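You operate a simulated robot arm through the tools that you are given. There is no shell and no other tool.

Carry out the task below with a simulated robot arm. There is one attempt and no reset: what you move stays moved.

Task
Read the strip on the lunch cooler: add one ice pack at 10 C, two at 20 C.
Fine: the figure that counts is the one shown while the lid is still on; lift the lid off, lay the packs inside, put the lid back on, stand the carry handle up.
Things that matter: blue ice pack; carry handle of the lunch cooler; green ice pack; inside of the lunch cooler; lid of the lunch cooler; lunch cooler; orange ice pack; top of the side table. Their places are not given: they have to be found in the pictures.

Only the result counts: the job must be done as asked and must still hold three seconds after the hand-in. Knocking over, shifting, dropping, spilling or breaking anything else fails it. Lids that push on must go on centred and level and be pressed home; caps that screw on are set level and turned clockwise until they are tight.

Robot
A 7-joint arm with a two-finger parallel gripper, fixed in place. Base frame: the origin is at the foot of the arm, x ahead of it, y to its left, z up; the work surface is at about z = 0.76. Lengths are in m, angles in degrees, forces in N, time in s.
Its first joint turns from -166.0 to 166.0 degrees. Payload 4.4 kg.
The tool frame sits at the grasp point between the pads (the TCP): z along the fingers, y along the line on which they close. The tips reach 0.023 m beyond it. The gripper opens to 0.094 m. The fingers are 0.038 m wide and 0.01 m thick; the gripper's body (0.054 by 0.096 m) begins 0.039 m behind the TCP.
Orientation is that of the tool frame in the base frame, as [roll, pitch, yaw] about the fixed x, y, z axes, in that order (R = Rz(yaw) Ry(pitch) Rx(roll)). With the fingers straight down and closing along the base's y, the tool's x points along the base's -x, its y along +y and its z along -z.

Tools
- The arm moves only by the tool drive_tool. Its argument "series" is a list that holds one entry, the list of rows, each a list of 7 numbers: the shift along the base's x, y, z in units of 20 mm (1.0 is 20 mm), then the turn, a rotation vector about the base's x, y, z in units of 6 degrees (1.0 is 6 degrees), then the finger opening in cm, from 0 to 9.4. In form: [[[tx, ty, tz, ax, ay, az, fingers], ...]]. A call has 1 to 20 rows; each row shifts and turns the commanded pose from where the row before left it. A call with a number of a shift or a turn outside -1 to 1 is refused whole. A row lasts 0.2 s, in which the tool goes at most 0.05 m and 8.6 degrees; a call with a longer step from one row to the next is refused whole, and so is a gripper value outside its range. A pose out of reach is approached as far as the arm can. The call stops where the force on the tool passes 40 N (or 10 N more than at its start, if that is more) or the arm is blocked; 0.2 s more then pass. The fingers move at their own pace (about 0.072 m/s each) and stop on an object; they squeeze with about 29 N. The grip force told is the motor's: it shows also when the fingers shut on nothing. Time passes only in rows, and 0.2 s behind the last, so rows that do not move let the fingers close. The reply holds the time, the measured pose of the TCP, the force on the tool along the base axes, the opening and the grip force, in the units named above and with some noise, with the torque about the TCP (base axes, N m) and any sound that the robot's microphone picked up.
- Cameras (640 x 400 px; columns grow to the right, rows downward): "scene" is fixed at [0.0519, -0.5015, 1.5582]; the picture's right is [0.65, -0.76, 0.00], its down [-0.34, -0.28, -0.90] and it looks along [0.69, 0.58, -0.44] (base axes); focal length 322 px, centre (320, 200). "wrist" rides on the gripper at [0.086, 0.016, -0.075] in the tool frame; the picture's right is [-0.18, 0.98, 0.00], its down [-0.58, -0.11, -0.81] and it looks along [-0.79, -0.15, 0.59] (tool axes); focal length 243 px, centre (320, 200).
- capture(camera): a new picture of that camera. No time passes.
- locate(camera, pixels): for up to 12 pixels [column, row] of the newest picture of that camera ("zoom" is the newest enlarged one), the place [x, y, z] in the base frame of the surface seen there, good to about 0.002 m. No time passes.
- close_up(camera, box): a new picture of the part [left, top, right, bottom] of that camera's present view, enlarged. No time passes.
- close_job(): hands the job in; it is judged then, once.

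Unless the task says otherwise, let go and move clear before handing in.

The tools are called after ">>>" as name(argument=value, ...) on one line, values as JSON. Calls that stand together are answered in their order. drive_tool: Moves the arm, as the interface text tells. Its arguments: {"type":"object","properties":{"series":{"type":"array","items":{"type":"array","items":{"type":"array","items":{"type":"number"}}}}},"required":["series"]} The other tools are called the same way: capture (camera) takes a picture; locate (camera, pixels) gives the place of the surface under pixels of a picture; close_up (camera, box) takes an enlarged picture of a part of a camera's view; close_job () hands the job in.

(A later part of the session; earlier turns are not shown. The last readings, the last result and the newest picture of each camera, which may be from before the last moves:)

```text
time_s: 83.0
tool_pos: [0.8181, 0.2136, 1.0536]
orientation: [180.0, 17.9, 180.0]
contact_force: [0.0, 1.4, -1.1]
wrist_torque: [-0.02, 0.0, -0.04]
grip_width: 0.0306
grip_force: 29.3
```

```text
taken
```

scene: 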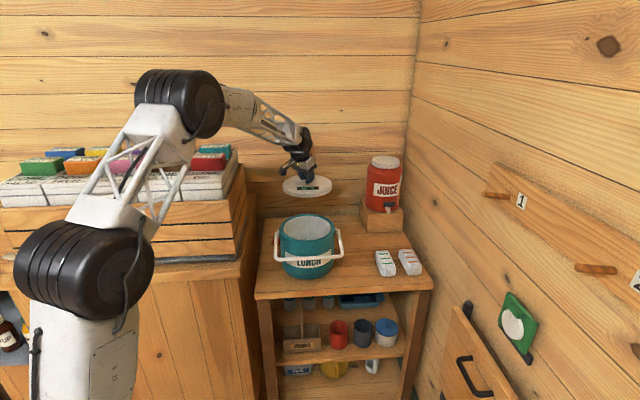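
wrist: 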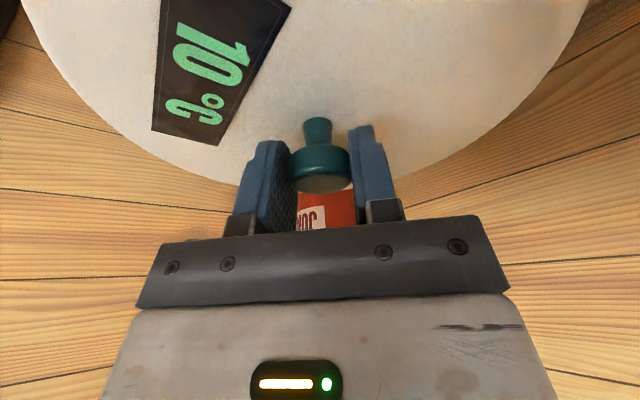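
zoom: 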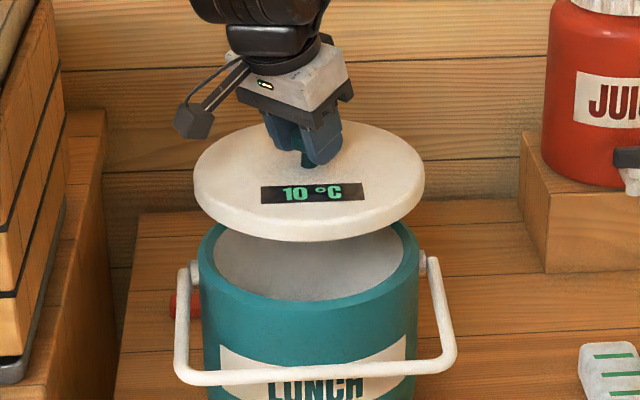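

The lid is over the opening. I'll sample points on the lid's edge to verify its centre against the cooler's (0.818, 0.2128).

>>> locate(camera="zoom", pixels=[[197, 178], [421, 172], [310, 230], [230, 143], [395, 138], [240, 213], [380, 210], [203, 270], [414, 270], [310, 300], [205, 238], [412, 236]])

>>> locate(camera="wrist", pixels=[[60, 70], [130, 130], [200, 165], [400, 178], [470, 150], [540, 90], [575, 30], [322, 185], [300, 180], [345, 180]])

```text
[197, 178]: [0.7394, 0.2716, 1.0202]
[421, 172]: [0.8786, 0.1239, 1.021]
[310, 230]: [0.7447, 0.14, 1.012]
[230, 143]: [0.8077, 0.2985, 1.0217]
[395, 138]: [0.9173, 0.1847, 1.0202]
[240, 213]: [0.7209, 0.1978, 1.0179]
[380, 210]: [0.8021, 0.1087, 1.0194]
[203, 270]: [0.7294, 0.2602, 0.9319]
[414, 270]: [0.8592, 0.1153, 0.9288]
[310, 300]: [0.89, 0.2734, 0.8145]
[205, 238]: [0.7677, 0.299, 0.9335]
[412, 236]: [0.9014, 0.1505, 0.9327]
```

```text
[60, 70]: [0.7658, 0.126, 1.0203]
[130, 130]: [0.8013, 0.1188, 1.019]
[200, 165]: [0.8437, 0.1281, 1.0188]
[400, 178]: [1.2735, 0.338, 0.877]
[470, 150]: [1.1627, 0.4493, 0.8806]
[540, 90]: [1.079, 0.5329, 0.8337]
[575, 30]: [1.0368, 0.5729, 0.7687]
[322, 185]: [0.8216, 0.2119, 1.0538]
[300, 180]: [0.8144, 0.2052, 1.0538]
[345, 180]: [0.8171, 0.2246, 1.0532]
```

The lid edge points show the same bias as when the lid was on, so I'll rely on the tracked commands: the home pose was (0.8168, 0.2129) and I'm about 1–2 mm short in y. I'll correct by +1.2 mm and take extra readings to average out noise.

>>> drive_tool(series=[[[0.01, 0.06, -0.5, 0, 0, 0, 0], [0, 0, -0.5, 0, 0, 0, 0], [0, 0, -0.5, 0, 0, 0, 0], [0, 0, 0, 0, 0, 0, 0]]])

>>> drive_tool(series=[[[0, 0, 0, 0, 0, 0, 0]]])

>>> drive_tool(series=[[[0, 0, 0, 0, 0, 0, 0]]])

>>> close_up(camera="scene", box=[265, 180, 355, 260])

```text
time_s: 84.0
tool_pos: [0.8179, 0.2146, 1.024]
orientation: [180.0, 18.1, 179.9]
contact_force: [-0.1, -0.5, -1.0]
wrist_torque: [-0.01, 0.0, 0.03]
grip_width: 0.0307
grip_force: 28.9
```

```text
time_s: 84.4
tool_pos: [0.8179, 0.2142, 1.0243]
orientation: [-180.0, 17.9, -179.9]
contact_force: [0.3, 0.2, -1.7]
wrist_torque: [0.02, -0.03, 0.0]
grip_width: 0.0307
grip_force: 29.3
```

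```text
time_s: 84.8
tool_pos: [0.8185, 0.2139, 1.0235]
orientation: [-179.9, 18.0, 180.0]
contact_force: [-0.1, -0.1, -1.9]
wrist_torque: [0.05, 0.01, 0.01]
grip_width: 0.0306
grip_force: 28.5
```

```text
5.00 times, centred on (310, 220) of scene
```

zoom: 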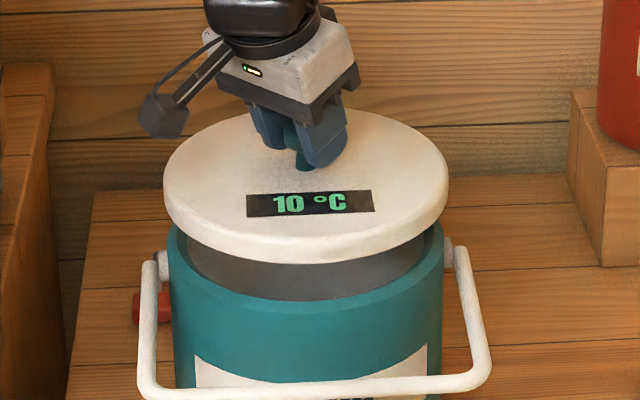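

The scene view shows the lid centred over the rim sideways; readings suggest it may be about 1–2 mm too far back. I'll split the difference (−0.7 mm in x and y) and lower slowly, watching the side forces.

>>> drive_tool(series=[[[-0.035, -0.035, -0.3, 0, 0, 0, 0], [0, 0, -0.3, 0, 0, 0, 0], [0, 0, -0.3, 0, 0, 0, 0], [0, 0, -0.2, 0, 0, 0, 0], [0, 0, -0.2, 0, 0, 0, 0], [0, 0, 0, 0, 0, 0, 0]]])

>>> close_up(camera="scene", box=[265, 180, 355, 260])

```text
time_s: 86.2
tool_pos: [0.818, 0.2125, 0.9977]
orientation: [-179.9, 17.9, 179.9]
contact_force: [-0.5, -0.1, -1.7]
wrist_torque: [0.01, 0.02, 0.02]
grip_width: 0.0308
grip_force: 29.3
```

```text
5.00 times, centred on (310, 220) of scene
```

zoom: 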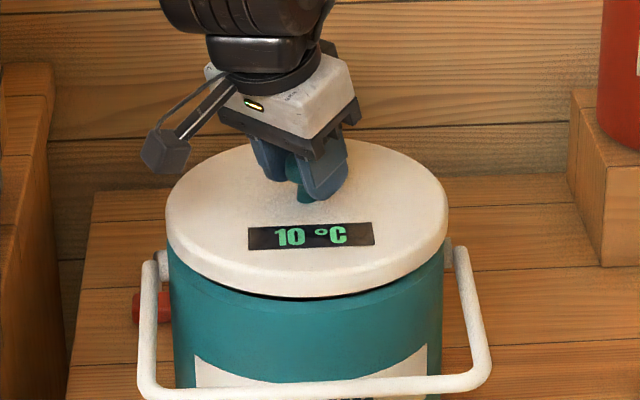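

The lid is about 15 mm above home and looks level and centred. Lowering in 2 mm steps.

>>> drive_tool(series=[[[0, 0, -0.1, 0, 0, 0, 0], [0, 0, -0.1, 0, 0, 0, 0], [0, 0, -0.1, 0, 0, 0, 0], [0, 0, 0, 0, 0, 0, 0]]])

>>> drive_tool(series=[[[0, 0, -0.1, 0, 0, 0, 0], [0, 0, -0.05, 0, 0, 0, 0], [0, 0, 0, 0, 0, 0, 0]]])

```text
time_s: 87.2
tool_pos: [0.8166, 0.2139, 0.9931]
orientation: [179.9, 17.9, 179.9]
contact_force: [1.8, 1.6, 2.1]
wrist_torque: [-0.26, -0.06, 0.07]
grip_width: 0.0305
grip_force: 29.5
```

```text
time_s: 88.0
tool_pos: [0.8181, 0.2141, 0.9896]
orientation: [-179.9, 18.0, 180.0]
contact_force: [-0.6, 7.8, 5.5]
wrist_torque: [-0.12, -0.06, 0.07]
grip_width: 0.0306
grip_force: 29.3
```

A side force of +7.8 N in y says the rim is pushing the lid toward +y. I'll shift +1.2 mm in y and re-read.

>>> drive_tool(series=[[[0, 0.06, 0, 0, 0, 0, 0], [0, 0, 0, 0, 0, 0, 0]]])

>>> close_up(camera="scene", box=[265, 180, 355, 260])

```text
time_s: 88.6
tool_pos: [0.8171, 0.2142, 0.9898]
orientation: [-179.9, 17.8, -180.0]
contact_force: [-0.1, -1.2, -0.1]
wrist_torque: [-0.14, -0.02, 0.03]
grip_width: 0.0304
grip_force: 29.6
```

```text
5.00 times, centred on (310, 220) of scene
```

zoom: 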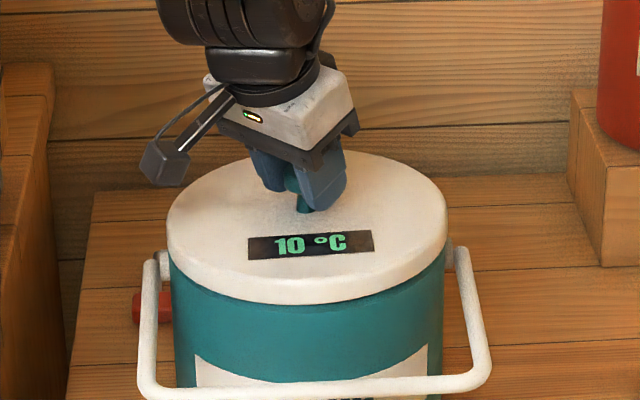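

The side force is gone. Continuing down gently.

>>> drive_tool(series=[[[0, 0, -0.1, 0, 0, 0, 0], [0, 0, -0.05, 0, 0, 0, 0], [0, 0, 0, 0, 0, 0, 0]]])

```text
time_s: 89.4
tool_pos: [0.8175, 0.215, 0.9876]
orientation: [180.0, 18.2, -179.9]
contact_force: [-6.4, 0.1, 24.9]
wrist_torque: [0.05, 0.33, -0.01]
grip_width: 0.0308
grip_force: 28.7
```

Now 25 N upward with −6.4 N in x: the push-fit is starting to engage, slightly off in x. I'll shift −0.8 mm in x and re-read.

>>> drive_tool(series=[[[-0.04, 0, 0, 0, 0, 0, 0], [0, 0, 0, 0, 0, 0, 0]]])

>>> close_up(camera="scene", box=[265, 180, 355, 260])

>>> capture(camera="wrist")

```text
time_s: 90.0
tool_pos: [0.8169, 0.2145, 0.9872]
orientation: [-180.0, 18.1, -180.0]
contact_force: [12.9, -0.1, 30.3]
wrist_torque: [0.03, -0.61, -0.01]
grip_width: 0.0305
grip_force: 28.9
```

```text
5.00 times, centred on (310, 220) of scene
```

zoom: 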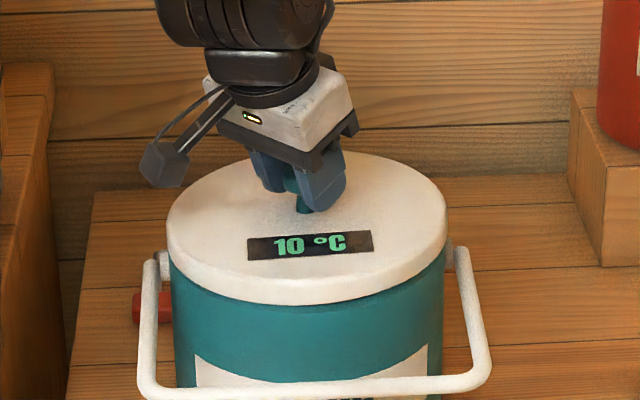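

```text
taken
```

wrist: 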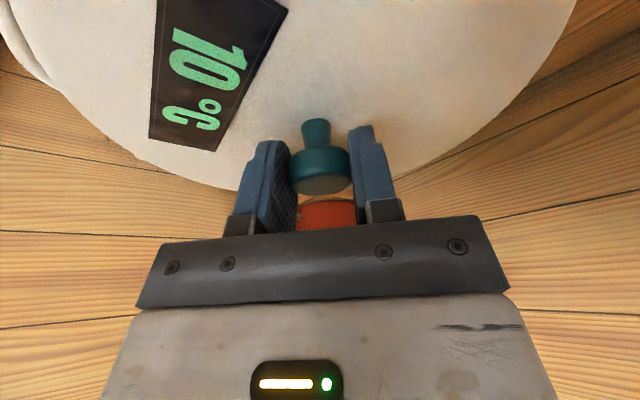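

The x force flipped to +12.9 N, so the true centre is about 0.5 mm back in +x. I'll correct that and press further down.

>>> drive_tool(series=[[[0.0265, 0, 0, 0, 0, 0, 0], [0, 0, 0, 0, 0, 0, 0]]])

>>> drive_tool(series=[[[0, 0, -0.03, 0, 0, 0, 0], [0, 0, -0.03, 0, 0, 0, 0], [0, 0, 0, 0, 0, 0, 0]]])

```text
time_s: 90.6
tool_pos: [0.8171, 0.2133, 0.9857]
orientation: [179.9, 18.0, -180.0]
contact_force: [4.3, 2.7, 34.9]
wrist_torque: [0.08, -0.22, 0.04]
grip_width: 0.0304
grip_force: 28.8
```

```text
time_s: 91.4
tool_pos: [0.8161, 0.2149, 0.9853]
orientation: [-179.9, 18.0, 180.0]
contact_force: [0.5, 2.3, 35.0]
wrist_torque: [0.06, -0.12, -0.03]
grip_width: 0.0307
grip_force: 29.3
```

The lid is centred but resists at 35 N, so it isn't home yet. I'll release the knob, rise, straighten the tool, and measure before pressing straight down with closed fingers.

>>> drive_tool(series=[[[0, 0, 0.05, 0, 0, 0, 0], [0, 0, 0.04, 0, 0, 0, 0], [0, 0, 0, 0, 0, 0, 4], [0, 0, 0, 0, 0, 0, 6], [0, 0, 0, 0, 0, 0, 8], [0, 0, 0.5, 0, 0, 0, 9.4], [0, 0, 0.8, 0, 0, 0, 9.4], [0, 0, 0.8, 0, 0, 0, 9.4], [0, 0, 0.8, 0, 0, 0, 9.4], [0, 0, 0.8, 0, 0, 0, 9.4], [0, 0, 0.6, 0, 0, 0, 9.4], [0, 0, 0, 0, 0.6, 0, 9.4], [0, 0, 0, 0, 0.6, 0, 9.4], [0, 0, 0, 0, 0.6, 0, 9.4], [0, 0, 0, 0, 0.6, 0, 9.4], [0, 0, 0, 0, 0.6, 0, 9.4], [0, 0, 0, 0, 0, 0, 0], [0, 0, 0, 0, 0, 0, 0], [0, 0, 0, 0, 0, 0, 0], [0, 0, 0, 0, 0, 0, 0]]])

>>> close_up(camera="scene", box=[265, 180, 355, 260])

>>> capture(camera="wrist")

```text
time_s: 95.6
tool_pos: [0.8174, 0.2135, 1.0727]
orientation: [180.0, 0.0, 179.9]
contact_force: [-0.2, -0.1, -0.1]
wrist_torque: [0.0, -0.01, 0.04]
grip_width: 0.0001
grip_force: 28.9
```

```text
5.00 times, centred on (310, 220) of scene
```

zoom: 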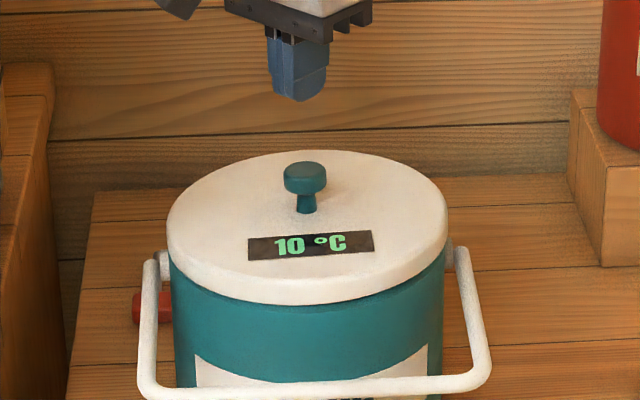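

```text
taken
```

wrist: 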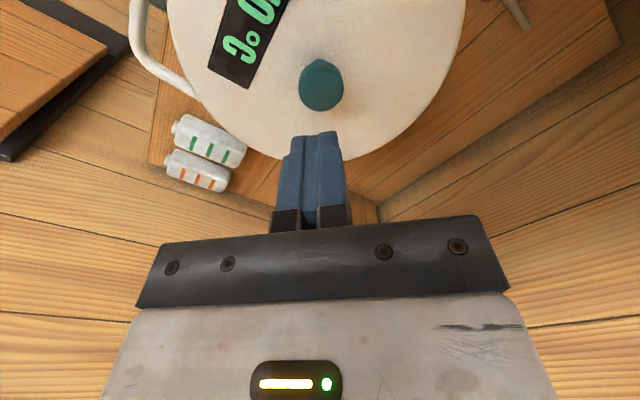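

>>> locate(camera="zoom", pixels=[[200, 210], [415, 210], [305, 285], [305, 160], [305, 178], [220, 260], [400, 255], [350, 200], [240, 200]])

>>> locate(camera="wrist", pixels=[[320, 85], [303, 85], [338, 85], [320, 103], [320, 68], [240, 110], [400, 100], [340, 150], [420, 40], [200, 50]])

```text
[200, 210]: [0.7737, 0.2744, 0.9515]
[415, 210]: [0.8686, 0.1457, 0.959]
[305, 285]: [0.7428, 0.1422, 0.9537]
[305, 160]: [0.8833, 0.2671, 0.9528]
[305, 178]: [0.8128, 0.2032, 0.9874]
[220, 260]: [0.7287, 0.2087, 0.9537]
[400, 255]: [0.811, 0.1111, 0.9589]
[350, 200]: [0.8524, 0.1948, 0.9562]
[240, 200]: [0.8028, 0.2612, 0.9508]
```

```text
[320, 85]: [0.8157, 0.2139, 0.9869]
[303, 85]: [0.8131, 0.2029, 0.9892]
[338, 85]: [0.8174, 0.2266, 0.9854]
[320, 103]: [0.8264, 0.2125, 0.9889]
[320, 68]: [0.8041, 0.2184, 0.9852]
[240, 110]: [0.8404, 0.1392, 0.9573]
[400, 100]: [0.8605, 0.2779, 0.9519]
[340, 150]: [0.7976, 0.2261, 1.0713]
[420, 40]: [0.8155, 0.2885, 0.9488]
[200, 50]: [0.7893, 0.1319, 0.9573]
```

The lid is slightly tilted: its +y side is home (z≈0.950) while the −y side stands about 8 mm high (z≈0.958 near (0.84,0.14)). I'll bring the closed fingers over the high side.

>>> drive_tool(series=[[[0.225, -0.86, 0, 0, 0, 0, 0], [0.225, -0.86, 0, 0, 0, 0, 0], [0.225, -0.86, 0, 0, 0, 0, 0], [0.225, -0.86, 0, 0, 0, 0, 0], [0, 0, -0.8, 0, 0, 0, 0], [0, 0, -0.8, 0, 0, 0, 0], [0, 0, -0.8, 0, 0, 0, 0], [0, 0, -0.8, 0, 0, 0, 0], [0, 0, -0.7, 0, 0, 0, 0], [0, 0, 0, 0, 0, 0, 0]]])

>>> close_up(camera="scene", box=[265, 180, 355, 260])

>>> capture(camera="wrist")

```text
time_s: 97.8
tool_pos: [0.8347, 0.1447, 0.9949]
orientation: [-180.0, 0.1, -179.9]
contact_force: [-0.2, 1.4, 0.4]
wrist_torque: [0.04, 0.01, -0.01]
grip_width: 0.0
grip_force: 29.4
```

```text
5.00 times, centred on (310, 220) of scene
```

zoom: 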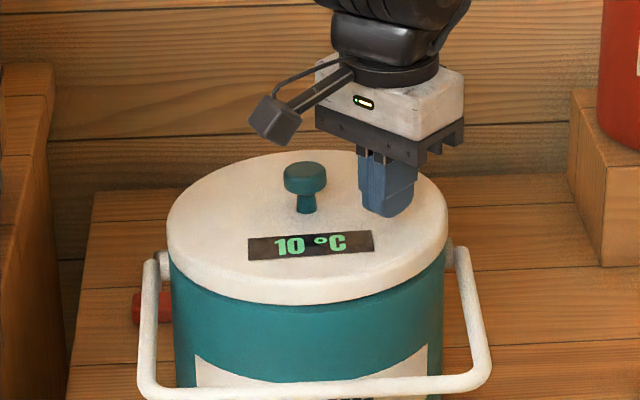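

```text
taken
```

wrist: 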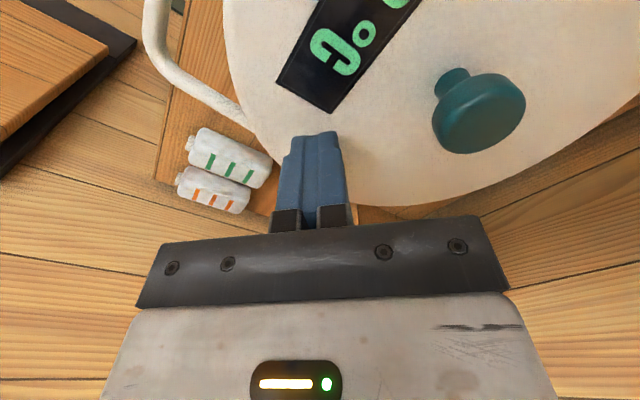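

The fingertips are over the high side, about 1.4 cm above it. I'll press down gently in small steps.

>>> drive_tool(series=[[[0, 0, -0.2, 0, 0, 0, 0], [0, 0, -0.2, 0, 0, 0, 0], [0, 0, -0.1, 0, 0, 0, 0], [0, 0, -0.1, 0, 0, 0, 0], [0, 0, -0.1, 0, 0, 0, 0], [0, 0, 0, 0, 0, 0, 0]]])

```text
time_s: 99.2
tool_pos: [0.836, 0.145, 0.981]
orientation: [180.0, -0.1, 180.0]
contact_force: [-0.8, -0.3, 0.2]
wrist_torque: [0.01, -0.03, 0.02]
grip_width: 0.0001
grip_force: 28.9
```

>>> drive_tool(series=[[[0, 0, -0.05, 0, 0, 0, 0], [0, 0, -0.05, 0, 0, 0, 0], [0, 0, -0.05, 0, 0, 0, 0], [0, 0, 0, 0, 0, 0, 0]]])

```text
time_s: 100.4
tool_pos: [0.8344, 0.1453, 0.98]
orientation: [180.0, 0.2, -180.0]
contact_force: [-2.9, -0.8, 8.5]
wrist_torque: [-0.06, 0.22, 0.01]
grip_width: 0.0
grip_force: 29.8
stopped in row 4: the force on the tool passed its limit at 41 N (the readings are from after the stop); the commanded pose is now the measured one
```

The press hit the 41 N limit without a snap. I'll look at the lid's heights again to see whether it moved.

>>> close_up(camera="scene", box=[270, 200, 350, 260])

>>> capture(camera="wrist")

```text
6.67 times, centred on (310, 230) of scene
```

zoom: 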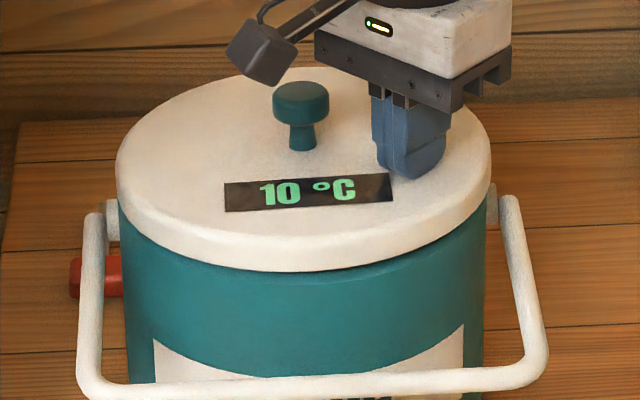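

```text
taken
```

wrist: 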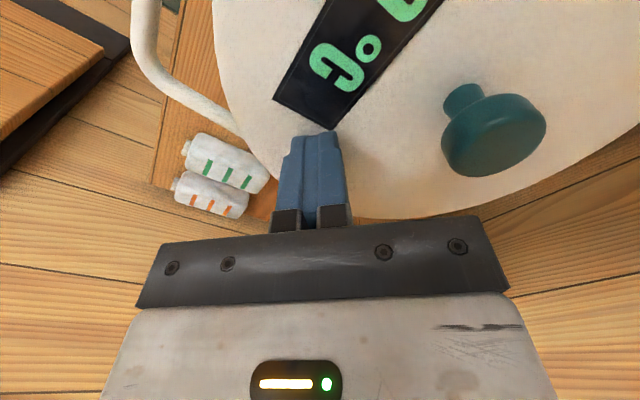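

>>> locate(camera="zoom", pixels=[[140, 150], [180, 110], [250, 85], [350, 75], [440, 95], [470, 140], [440, 210], [340, 250], [220, 240], [150, 205], [300, 160], [220, 170]])

```text
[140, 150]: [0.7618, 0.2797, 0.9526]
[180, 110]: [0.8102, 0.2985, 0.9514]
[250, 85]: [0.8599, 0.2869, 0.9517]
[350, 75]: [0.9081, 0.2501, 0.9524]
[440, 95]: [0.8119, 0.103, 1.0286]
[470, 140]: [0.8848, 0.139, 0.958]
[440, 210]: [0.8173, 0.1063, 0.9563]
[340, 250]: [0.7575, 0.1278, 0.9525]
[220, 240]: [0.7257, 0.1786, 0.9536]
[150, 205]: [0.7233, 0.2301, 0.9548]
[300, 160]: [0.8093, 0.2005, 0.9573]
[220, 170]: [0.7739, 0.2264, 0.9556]
```

The centre is still about 5 mm high and the right (+x,−y) side about 9 mm high, so the lid sits a hair too far that way. I'll press lightly on the high side and drag it about 1–2 mm toward (−x,+y) so the plug can drop in.

>>> drive_tool(series=[[[0, 0, -0.05, 0, 0, 0, 0], [0, 0, 0, 0, 0, 0, 0]]])

```text
time_s: 101.0
tool_pos: [0.8356, 0.1457, 0.98]
orientation: [179.9, 0.2, 179.9]
contact_force: [-7.0, 3.3, 23.6]
wrist_torque: [-0.05, 0.57, 0.01]
grip_width: 0.0
grip_force: 28.9
```

>>> drive_tool(series=[[[-0.03, 0.04, 0, 0, 0, 0, 0], [-0.03, 0.04, 0, 0, 0, 0, 0], [0, 0, 0, 0, 0, 0, 0]]])

>>> close_up(camera="scene", box=[270, 200, 350, 260])

```text
time_s: 101.8
tool_pos: [0.8339, 0.1477, 0.9772]
orientation: [-180.0, -0.1, 179.9]
contact_force: [0.0, 0.1, -0.3]
wrist_torque: [-0.07, 0.03, 0.0]
grip_width: 0.0002
grip_force: 29.4
```

```text
6.67 times, centred on (310, 230) of scene
```

zoom: 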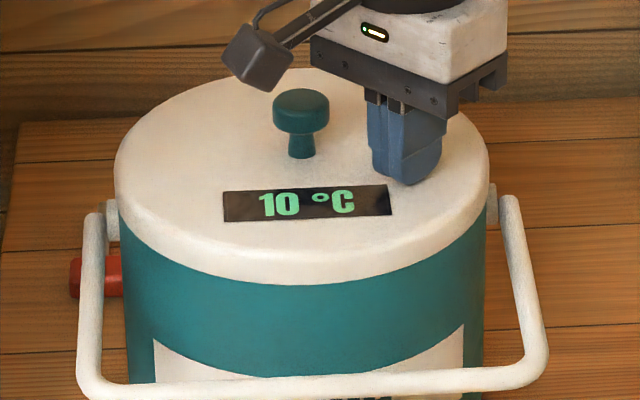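

The lid dropped into place: its front edge sank and the contact force vanished. I'll measure the heights again.

>>> locate(camera="zoom", pixels=[[140, 160], [180, 120], [250, 90], [335, 80], [470, 160], [440, 220], [340, 262], [220, 250], [150, 215], [200, 170], [300, 238], [350, 150]])

```text
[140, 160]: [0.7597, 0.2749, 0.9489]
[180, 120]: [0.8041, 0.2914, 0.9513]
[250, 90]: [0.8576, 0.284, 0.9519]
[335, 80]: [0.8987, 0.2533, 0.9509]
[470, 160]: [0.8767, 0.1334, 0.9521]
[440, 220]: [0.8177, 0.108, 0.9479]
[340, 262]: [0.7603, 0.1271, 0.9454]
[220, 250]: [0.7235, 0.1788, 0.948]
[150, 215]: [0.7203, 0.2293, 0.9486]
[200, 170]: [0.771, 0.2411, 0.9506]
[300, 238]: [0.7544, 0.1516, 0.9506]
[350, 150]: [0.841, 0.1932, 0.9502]
```

The lid top now reads about 0.951 all round, level at its original height. I'll move the closed fingers over the knob and press it firmly home.

>>> drive_tool(series=[[[0, 0, 0.8, 0, 0, 0, 0], [0, 0, 0.8, 0, 0, 0, 0], [0, 0, 0.8, 0, 0, 0, 0], [0, 0, 0.8, 0, 0, 0, 0], [-0.21, 0.83, 0, 0, 0, 0, 0], [-0.21, 0.83, 0, 0, 0, 0, 0], [-0.21, 0.83, 0, 0, 0, 0, 0], [-0.21, 0.83, 0, 0, 0, 0, 0], [0, 0, 0, 0, 0, 0, 0]]])

>>> close_up(camera="scene", box=[265, 180, 355, 260])

>>> capture(camera="wrist")

```text
time_s: 103.8
tool_pos: [0.817, 0.2141, 1.0427]
orientation: [180.0, 0.3, -179.9]
contact_force: [-0.1, 0.2, 0.1]
wrist_torque: [0.03, 0.0, 0.01]
grip_width: 0.0002
grip_force: 28.8
```

```text
5.00 times, centred on (310, 220) of scene
```

zoom: 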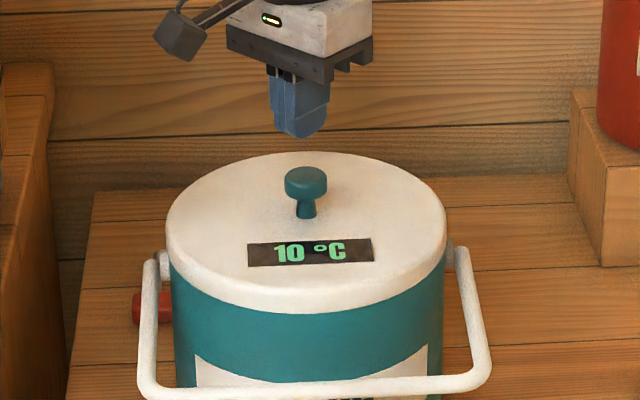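

```text
taken
```

wrist: 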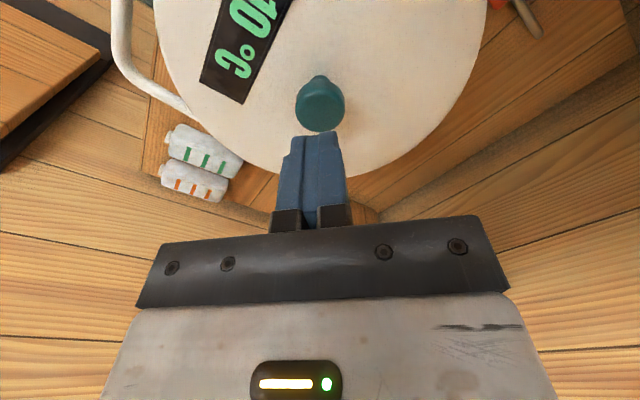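

I'll check the knob's position under the fingers before pressing.

>>> locate(camera="wrist", pixels=[[320, 104], [299, 104], [341, 104], [320, 126], [320, 88], [230, 120], [420, 110], [430, 40], [200, 60], [320, 165]])

```text
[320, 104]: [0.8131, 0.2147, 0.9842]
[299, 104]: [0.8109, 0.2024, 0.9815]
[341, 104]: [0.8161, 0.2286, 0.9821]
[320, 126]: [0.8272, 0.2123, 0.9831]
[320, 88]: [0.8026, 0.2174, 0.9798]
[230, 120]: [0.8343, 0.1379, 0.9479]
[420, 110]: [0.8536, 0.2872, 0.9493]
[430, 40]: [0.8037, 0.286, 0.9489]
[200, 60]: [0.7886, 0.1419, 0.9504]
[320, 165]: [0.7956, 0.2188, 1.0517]
```

The knob top is at about (0.815, 0.215), z 0.984. I'll lower onto it and press until the force limit.

>>> drive_tool(series=[[[-0.07, 0.02, -0.6, 0, 0, 0, 0], [0, 0, -0.6, 0, 0, 0, 0], [0, 0, -0.3, 0, 0, 0, 0], [0, 0, -0.1, 0, 0, 0, 0], [0, 0, -0.05, 0, 0, 0, 0], [0, 0, -0.05, 0, 0, 0, 0], [0, 0, -0.05, 0, 0, 0, 0], [0, 0, -0.05, 0, 0, 0, 0], [0, 0, -0.05, 0, 0, 0, 0], [0, 0, -0.05, 0, 0, 0, 0]]])

```text
time_s: 106.0
tool_pos: [0.8157, 0.2146, 1.0069]
orientation: [180.0, 0.3, 179.9]
contact_force: [-14.6, -1.6, 32.1]
wrist_torque: [-0.09, 0.51, 0.02]
grip_width: 0.0
grip_force: 28.8
heard: snap
```

A snap was heard: the lid is home. I'll back off upward and take views of the lid and the handle.

>>> drive_tool(series=[[[0, 0, 0.1, 0, 0, 0, 0], [0, 0, 0.4, 0, 0, 0, 0], [0, 0, 1, 0, 0, 0, 0], [0, 0, 1, 0, 0, 0, 0], [-0.8, -0.8, 1, 0, 0, -0.75, 0], [-0.8, -0.8, 1, 0, 0, -0.75, 3], [-0.8, -0.8, 0.5, 0, 0, -0.75, 3], [-0.8, -0.8, 0, 0, 0, -0.75, 3], [-0.8, -0.8, 0, 0, 0, -0.75, 3], [-0.8, -0.8, 0, 0, 0, -0.75, 3], [-0.8, -0.8, 0, 0, 0, -0.75, 3], [-0.8, -0.8, 0, 0, 0, -0.75, 3], [0, 0, 0, 0, 0, -0.75, 3], [0, 0, 0, 0, 0, -0.75, 3], [0, 0, 0, 0, 0, 0, 3]]])

>>> close_up(camera="scene", box=[265, 190, 355, 280])

>>> capture(camera="wrist")

```text
time_s: 109.2
tool_pos: [0.688, 0.0865, 1.1048]
orientation: [-180.0, 0.2, 135.0]
contact_force: [-0.9, 0.0, 0.1]
wrist_torque: [0.0, 0.02, 0.0]
grip_width: 0.0301
grip_force: 0.1
```

```text
4.44 times, centred on (310, 235) of scene
```

zoom: 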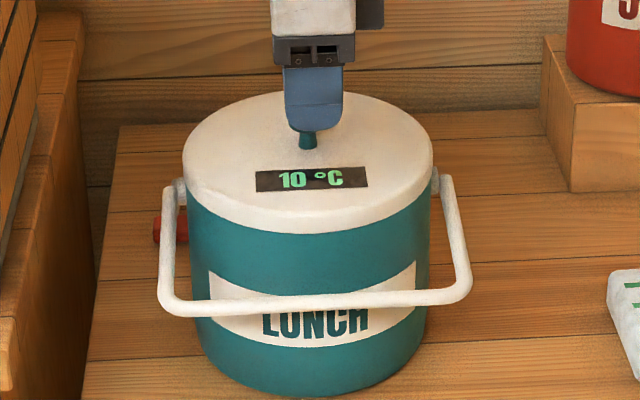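

```text
taken
```

wrist: 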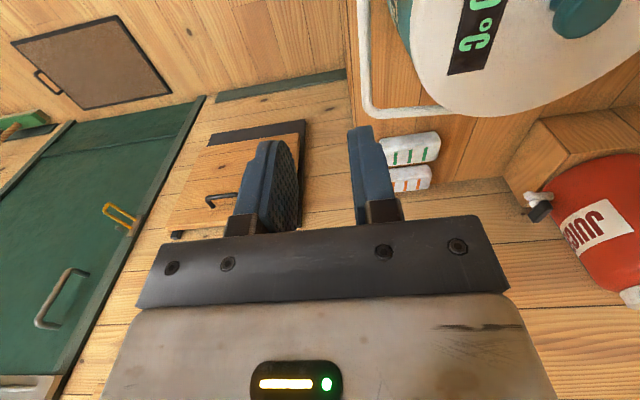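

The lid looks fully seated. I'll locate points along the handle bar and arms, its pivots, and the lid top once more.

>>> locate(camera="zoom", pixels=[[310, 299], [240, 304], [380, 296], [172, 290], [167, 240], [170, 195], [462, 270], [452, 225], [444, 185], [230, 150], [400, 160], [300, 225]])

>>> locate(camera="wrist", pixels=[[365, 40], [367, 85], [362, 10], [376, 106], [410, 112], [440, 112], [500, 80], [430, 60], [580, 50]])

```text
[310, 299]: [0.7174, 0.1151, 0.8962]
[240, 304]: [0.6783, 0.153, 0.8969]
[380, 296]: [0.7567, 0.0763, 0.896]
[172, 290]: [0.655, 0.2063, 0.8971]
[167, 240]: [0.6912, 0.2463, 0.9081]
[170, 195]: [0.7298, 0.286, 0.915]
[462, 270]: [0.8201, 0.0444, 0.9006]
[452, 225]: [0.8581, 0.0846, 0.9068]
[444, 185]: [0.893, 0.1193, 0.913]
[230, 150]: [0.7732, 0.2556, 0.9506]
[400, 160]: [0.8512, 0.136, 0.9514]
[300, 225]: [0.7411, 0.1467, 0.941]
```

```text
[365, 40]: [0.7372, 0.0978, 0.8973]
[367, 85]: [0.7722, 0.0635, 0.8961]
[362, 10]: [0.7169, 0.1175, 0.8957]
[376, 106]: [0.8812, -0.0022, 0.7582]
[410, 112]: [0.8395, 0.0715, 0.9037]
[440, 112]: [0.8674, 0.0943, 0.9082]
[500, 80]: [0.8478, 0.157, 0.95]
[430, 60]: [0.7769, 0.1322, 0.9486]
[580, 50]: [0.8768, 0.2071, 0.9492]
```

The handle bar's centre line is about 0.14 m in front of the cooler axis at z≈0.891, and the pivots are at z≈0.909. To grip the bar without hitting the lid, I'll tilt the gripper 40° (body leaning away from the cooler) and come to a pre-grasp pose just in front of the bar.

>>> drive_tool(series=[[[0, -0.02, -1, 0.589, -0.589, 0, 3], [0, -0.02, -1, 0.589, -0.589, 0, 3], [0, -0.02, -1, 0.589, -0.589, 0, 3], [0, -0.02, -1, 0.589, -0.589, 0, 3], [0, -0.02, -1, 0.589, -0.589, 0, 3], [0, -0.02, -1, 0.589, -0.589, 0, 3], [0, -0.02, -1, 0.589, -0.589, 0, 3], [0, -0.02, -1, 0.589, -0.589, 0, 3], [0, 0, 0, 0, 0, 0, 3]]])

>>> capture(camera="wrist")

>>> close_up(camera="scene", box=[245, 180, 375, 310])

```text
time_s: 111.2
tool_pos: [0.6888, 0.0825, 0.9435]
orientation: [140.0, 0.1, 134.9]
contact_force: [-0.2, -0.7, -0.5]
wrist_torque: [0.01, -0.03, 0.01]
grip_width: 0.0302
grip_force: 0.1
```

```text
taken
```

wrist: 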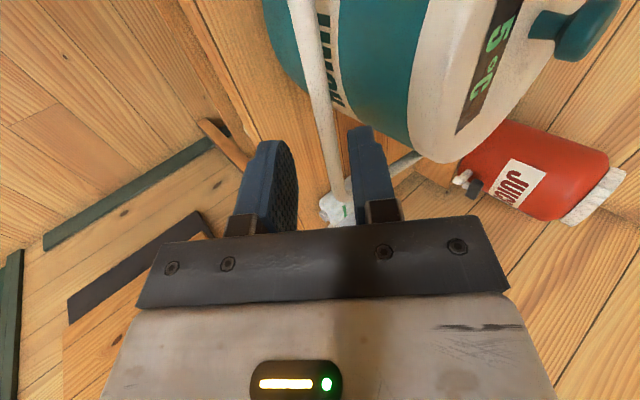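

```text
3.08 times, centred on (310, 245) of scene
```

zoom: 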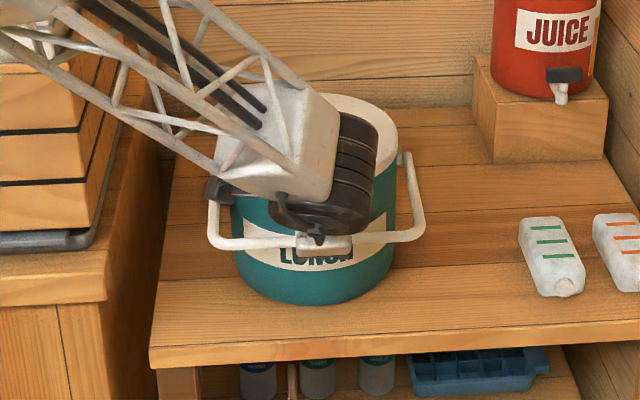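

The bar runs between the two fingers in the wrist view (from (310,50) to (340,180)). I'll locate it near the gripping point to align precisely.

>>> locate(camera="wrist", pixels=[[316, 60], [320, 90], [326, 120], [331, 145], [336, 165], [312, 40], [308, 20], [305, 100], [345, 100]])

>>> close_up(camera="wrist", box=[230, 0, 430, 230])

```text
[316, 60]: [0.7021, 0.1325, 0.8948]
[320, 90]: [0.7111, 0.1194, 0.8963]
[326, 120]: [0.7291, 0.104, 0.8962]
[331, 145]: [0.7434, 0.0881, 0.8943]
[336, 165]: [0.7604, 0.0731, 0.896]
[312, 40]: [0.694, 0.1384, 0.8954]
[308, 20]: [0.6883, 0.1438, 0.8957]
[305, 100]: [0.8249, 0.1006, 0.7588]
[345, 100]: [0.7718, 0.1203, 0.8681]
```

```text
1.74 times, centred on (330, 115) of wrist
```

zoom: 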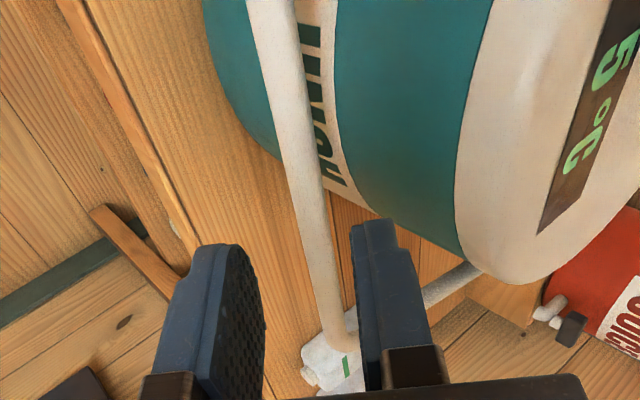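

The bar is nearly centred between the fingers (2–3 mm toward the inner one). I'll advance along the tool axis with that correction so that the bar lies between the pads.

>>> drive_tool(series=[[[0.307, 0.307, -0.479, 0, 0, 0, 3], [0.307, 0.307, -0.479, 0, 0, 0, 3], [0.307, 0.307, -0.479, 0, 0, 0, 3], [0.307, 0.307, -0.479, 0, 0, 0, 3], [0.307, 0.307, -0.479, 0, 0, 0, 3], [0, 0, 0, 0, 0, 0, 3]]])

>>> capture(camera="wrist")

>>> close_up(camera="wrist", box=[230, 0, 430, 230])

>>> close_up(camera="scene", box=[245, 180, 375, 310])

```text
time_s: 112.6
tool_pos: [0.7185, 0.1129, 0.8963]
orientation: [140.1, 0.1, 134.9]
contact_force: [0.3, -0.4, 0.1]
wrist_torque: [0.03, 0.02, 0.02]
grip_width: 0.0298
grip_force: 0.1
```

```text
taken
```

wrist: 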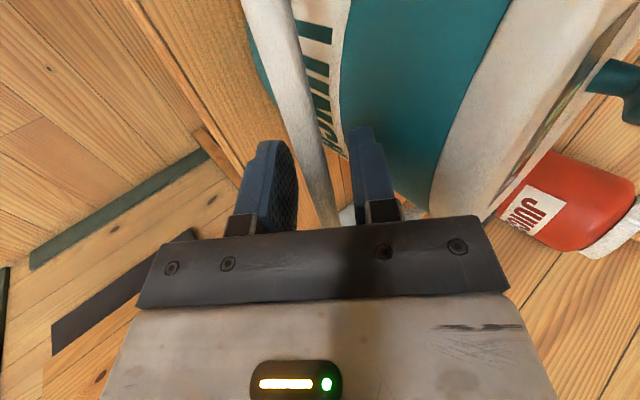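

```text
1.74 times, centred on (330, 115) of wrist
```

zoom: 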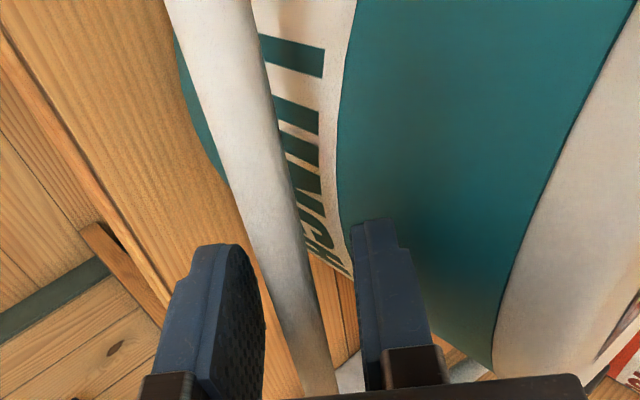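

```text
3.08 times, centred on (310, 245) of scene
```

zoom: 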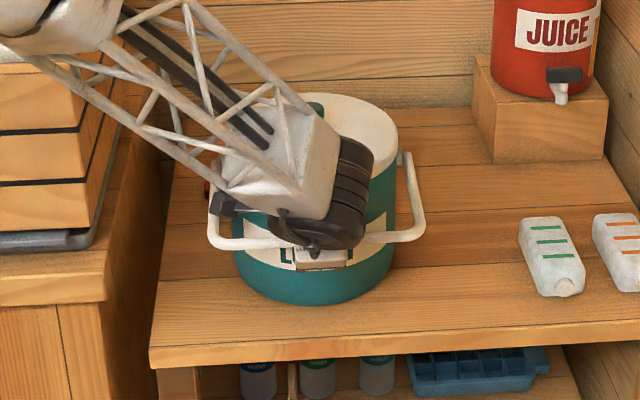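

The bar lies between the pads with no contact. I'll close on it.

>>> drive_tool(series=[[[0, 0, 0, 0, 0, 0, 2], [0, 0, 0, 0, 0, 0, 1], [0, 0, 0, 0, 0, 0, 0.5], [0, 0, 0, 0, 0, 0, 0.5], [0, 0, 0, 0, 0, 0, 0.5]]])

>>> capture(camera="wrist")

```text
time_s: 113.8
tool_pos: [0.7178, 0.1129, 0.8964]
orientation: [140.0, 0.1, 134.9]
contact_force: [-4.1, -3.2, 0.1]
wrist_torque: [0.17, 0.25, 0.07]
grip_width: 0.0128
grip_force: 29.2
```

```text
taken
```

wrist: 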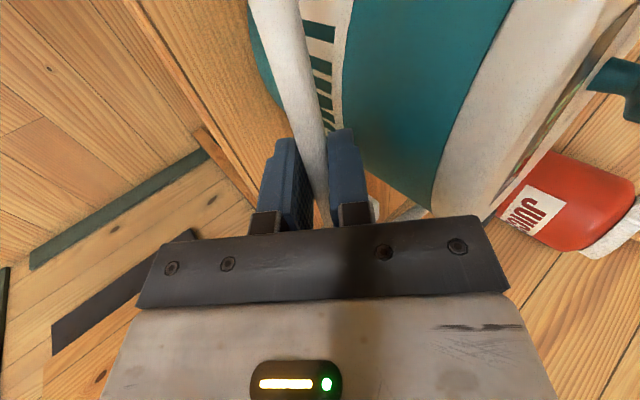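

The bar is gripped (12.8 mm). I'll swing it up along its arc (radius ≈0.139 about the pivot at z≈0.912), first about 30°, and check the forces.

>>> drive_tool(series=[[[-0.048, -0.048, 0.7225, 0, 0, 0, 0.5], [0.005, 0.005, 0.725, 0, 0, 0, 0.5], [0.059, 0.059, 0.7205, 0, 0, 0, 0.5], [0.112, 0.112, 0.708, 0, 0, 0, 0.5], [0.163, 0.163, 0.6875, 0, 0, 0, 0.5], [0, 0, 0, 0, 0, 0, 0.5]]])

>>> capture(camera="wrist")

>>> close_up(camera="scene", box=[245, 150, 375, 290])

```text
time_s: 115.2
tool_pos: [0.7249, 0.1189, 0.9693]
orientation: [140.0, 0.1, 135.0]
contact_force: [-0.7, -1.4, 2.0]
wrist_torque: [0.0, -0.12, -0.18]
grip_width: 0.0122
grip_force: 29.1
```

```text
taken
```

wrist: 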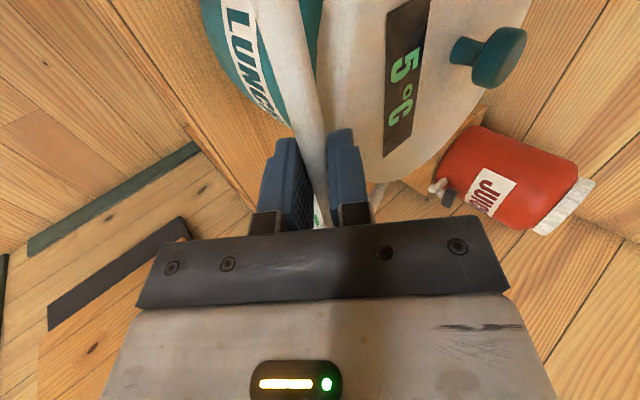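

```text
2.86 times, centred on (310, 220) of scene
```

zoom: 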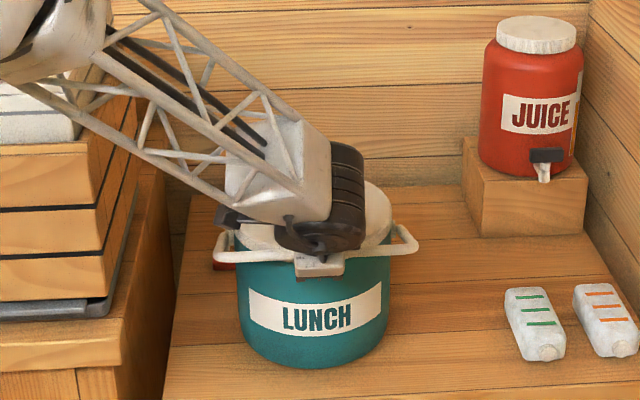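

The handle follows smoothly with low forces. I'll continue the arc to about 75°.

>>> drive_tool(series=[[[0.2136, 0.2136, 0.6595, 0, 0, 0, 0.5], [0.2613, 0.2613, 0.6245, 0, 0, 0, 0.5], [0.3059, 0.3059, 0.5825, 0, 0, 0, 0.5], [0.3472, 0.3472, 0.534, 0, 0, 0, 0.5], [0.3847, 0.3847, 0.4795, 0, 0, 0, 0.5], [0, 0, 0, 0, 0, 0, 0.5]]])

>>> capture(camera="wrist")

>>> close_up(camera="scene", box=[245, 150, 375, 290])

```text
time_s: 116.6
tool_pos: [0.7553, 0.1499, 1.0263]
orientation: [140.1, 0.1, 134.9]
contact_force: [0.2, 0.9, -0.6]
wrist_torque: [0.15, 0.07, -0.02]
grip_width: 0.0119
grip_force: 29.3
```

```text
taken
```

wrist: 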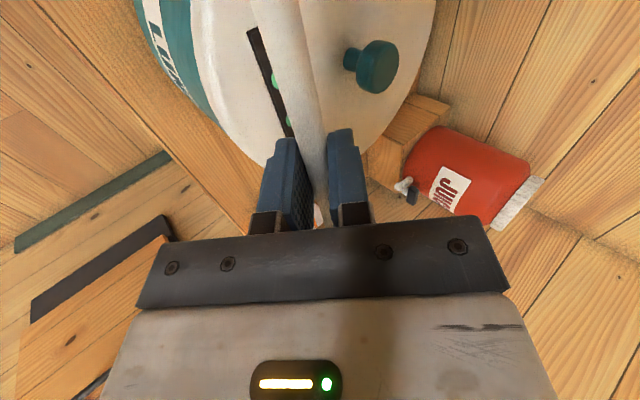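

```text
2.86 times, centred on (310, 220) of scene
```

zoom: 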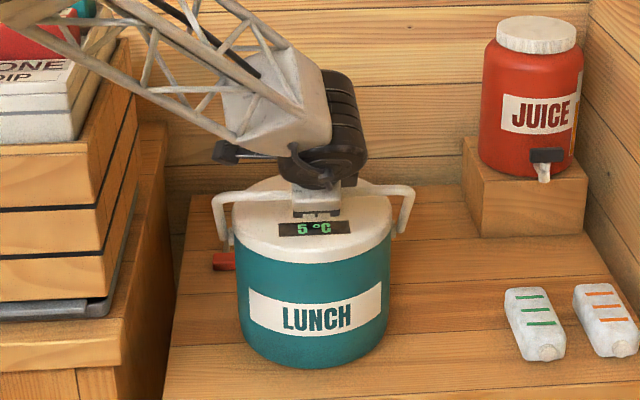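

The handle is at about 51°, moving well. Continuing to about 76°.

>>> drive_tool(series=[[[0.418, 0.418, 0.42, 0, 0, 0, 0.5], [0.447, 0.447, 0.3565, 0, 0, 0, 0.5], [0.471, 0.471, 0.288, 0, 0, 0, 0.5], [0.4894, 0.4894, 0.217, 0, 0, 0, 0.5], [0, 0, 0, 0, 0, 0, 0.5]]])

>>> capture(camera="wrist")

>>> close_up(camera="scene", box=[245, 130, 375, 270])

```text
time_s: 117.8
tool_pos: [0.7912, 0.186, 1.0519]
orientation: [140.0, 0.2, 134.9]
contact_force: [2.9, -6.2, 4.0]
wrist_torque: [-0.23, -0.18, -0.26]
grip_width: 0.0125
grip_force: 28.7
```

```text
taken
```

wrist: 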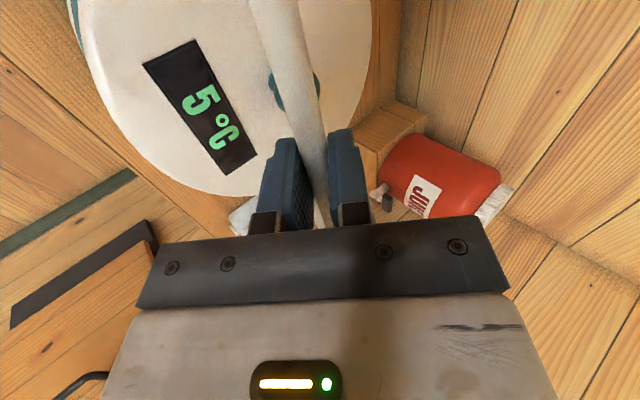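

```text
2.86 times, centred on (310, 200) of scene
```

zoom: 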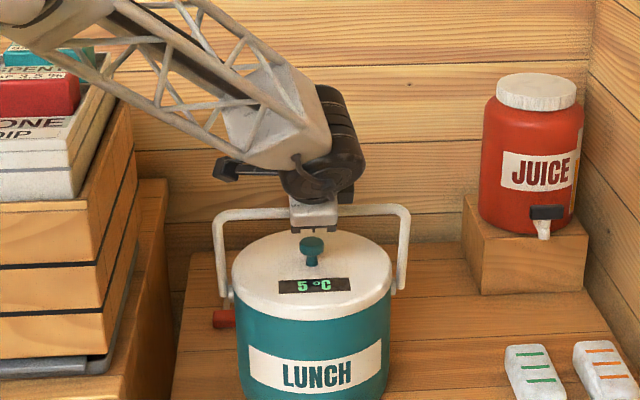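

The handle stands at about 75°. I'll bring it to the vertical.

>>> drive_tool(series=[[[0.503, 0.503, 0.143, 0, 0, 0, 0.5], [0.511, 0.511, 0.0685, 0, 0, 0, 0.5], [0.205, 0.205, 0.006, 0, 0, 0, 0.5], [0, 0, 0, 0, 0, 0, 0.5]]])

>>> capture(camera="wrist")

>>> close_up(camera="scene", box=[260, 165, 360, 255])

```text
time_s: 118.8
tool_pos: [0.816, 0.2104, 1.0565]
orientation: [140.1, 0.1, 134.9]
contact_force: [2.6, -2.0, 9.0]
wrist_torque: [0.07, -0.06, -0.1]
grip_width: 0.0128
grip_force: 28.9
```

```text
taken
```

wrist: 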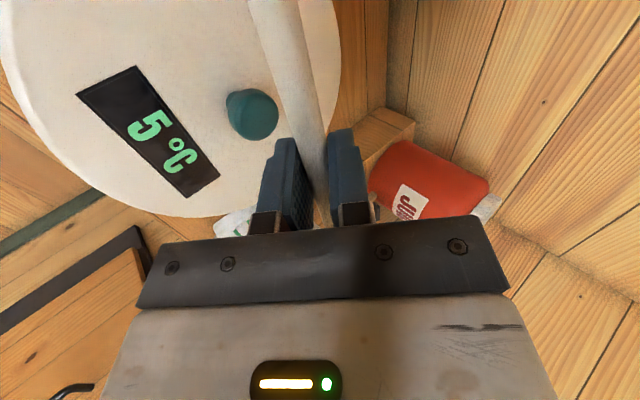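

```text
4.44 times, centred on (310, 210) of scene
```

zoom: 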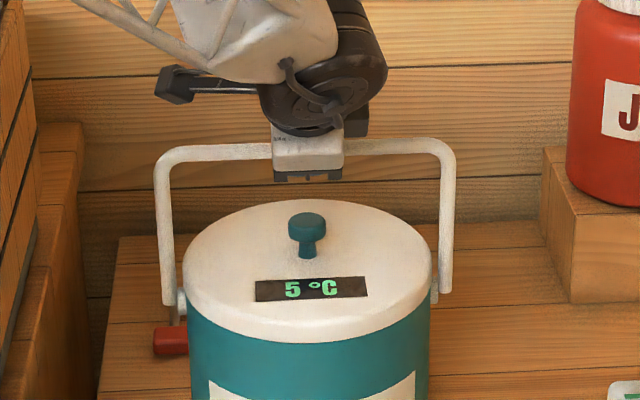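

The handle looks upright. I'll check its verticality by locating points on both arms and the bar.

>>> locate(camera="zoom", pixels=[[162, 180], [163, 230], [167, 295], [448, 180], [447, 230], [446, 280], [210, 153], [390, 147], [181, 310], [435, 290]])

```text
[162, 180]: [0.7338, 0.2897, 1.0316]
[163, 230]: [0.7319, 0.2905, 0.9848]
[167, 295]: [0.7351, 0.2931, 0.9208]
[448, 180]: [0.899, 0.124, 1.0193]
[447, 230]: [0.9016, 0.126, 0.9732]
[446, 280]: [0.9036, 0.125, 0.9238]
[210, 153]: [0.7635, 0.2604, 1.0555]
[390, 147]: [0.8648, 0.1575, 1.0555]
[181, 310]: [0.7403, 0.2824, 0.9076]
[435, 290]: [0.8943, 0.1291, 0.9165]
```

The arms lean about 2° toward the front. I'll move the bar about 5 mm further back.

>>> drive_tool(series=[[[0.09, 0.09, 0, 0, 0, 0, 0.5], [0.09, 0.09, 0, 0, 0, 0, 0.5], [0, 0, 0, 0, 0, 0, 0.5]]])

>>> close_up(camera="scene", box=[260, 165, 360, 255])

```text
time_s: 119.6
tool_pos: [0.8192, 0.2142, 1.0569]
orientation: [140.0, 0.1, 134.9]
contact_force: [-1.6, 0.2, 9.6]
wrist_torque: [0.11, 0.12, -0.25]
grip_width: 0.0125
grip_force: 28.9
```

```text
4.44 times, centred on (310, 210) of scene
```

zoom: 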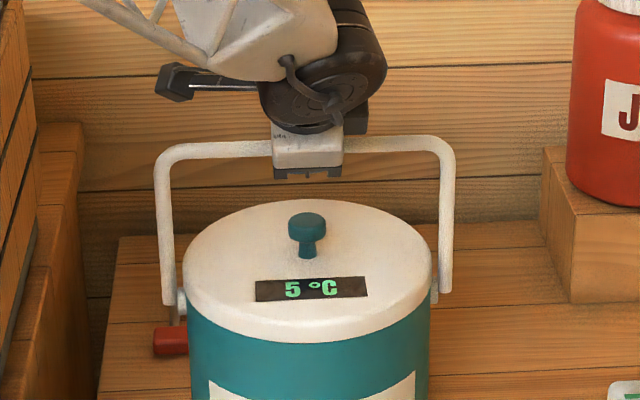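

>>> locate(camera="zoom", pixels=[[162, 180], [164, 205], [166, 240], [169, 285], [448, 180], [447, 205], [447, 240], [446, 275], [210, 150], [390, 144], [230, 150], [370, 144]])

```text
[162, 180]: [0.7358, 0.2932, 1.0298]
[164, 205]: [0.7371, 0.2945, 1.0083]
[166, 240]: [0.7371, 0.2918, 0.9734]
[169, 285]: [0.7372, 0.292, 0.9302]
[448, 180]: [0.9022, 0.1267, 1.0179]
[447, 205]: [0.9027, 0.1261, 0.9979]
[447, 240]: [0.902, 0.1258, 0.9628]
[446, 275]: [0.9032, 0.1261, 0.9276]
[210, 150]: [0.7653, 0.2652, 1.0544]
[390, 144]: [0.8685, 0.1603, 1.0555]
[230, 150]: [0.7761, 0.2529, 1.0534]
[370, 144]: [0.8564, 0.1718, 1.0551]
```

Both arms are now vertical within the measuring accuracy. I'll open the fingers slightly, still caging the bar, and see whether the handle stays.

>>> drive_tool(series=[[[0, 0, 0, 0, 0, 0, 1.5], [0, 0, 0, 0, 0, 0, 2], [0, 0, 0, 0, 0, 0, 2.6], [0, 0, 0, 0, 0, 0, 2.6], [0, 0, 0, 0, 0, 0, 2.6], [0, 0, 0, 0, 0, 0, 2.6], [0, 0, 0, 0, 0, 0, 2.6], [0, 0, 0, 0, 0, 0, 2.6]]])

>>> close_up(camera="scene", box=[260, 165, 360, 255])

>>> capture(camera="wrist")

```text
time_s: 121.4
tool_pos: [0.8189, 0.2149, 1.0564]
orientation: [140.0, 0.1, 134.9]
contact_force: [-0.1, 0.5, 0.9]
wrist_torque: [-0.01, 0.0, 0.0]
grip_width: 0.0259
grip_force: 0.1
```

```text
4.44 times, centred on (310, 210) of scene
```

zoom: 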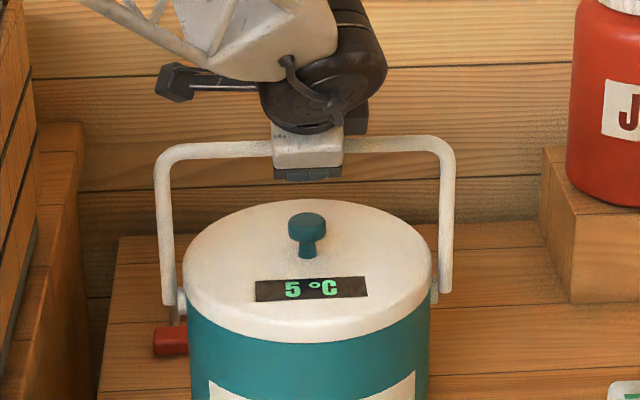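

```text
taken
```

wrist: 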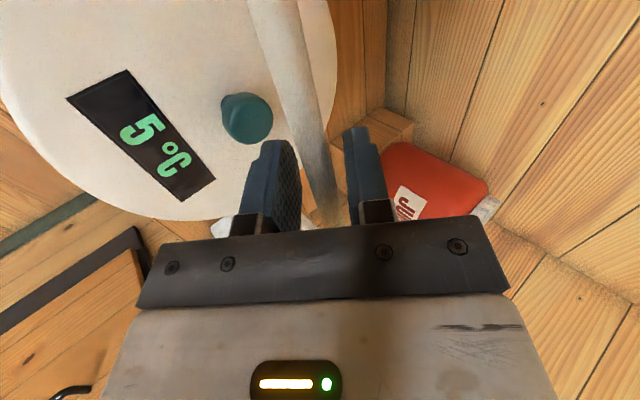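

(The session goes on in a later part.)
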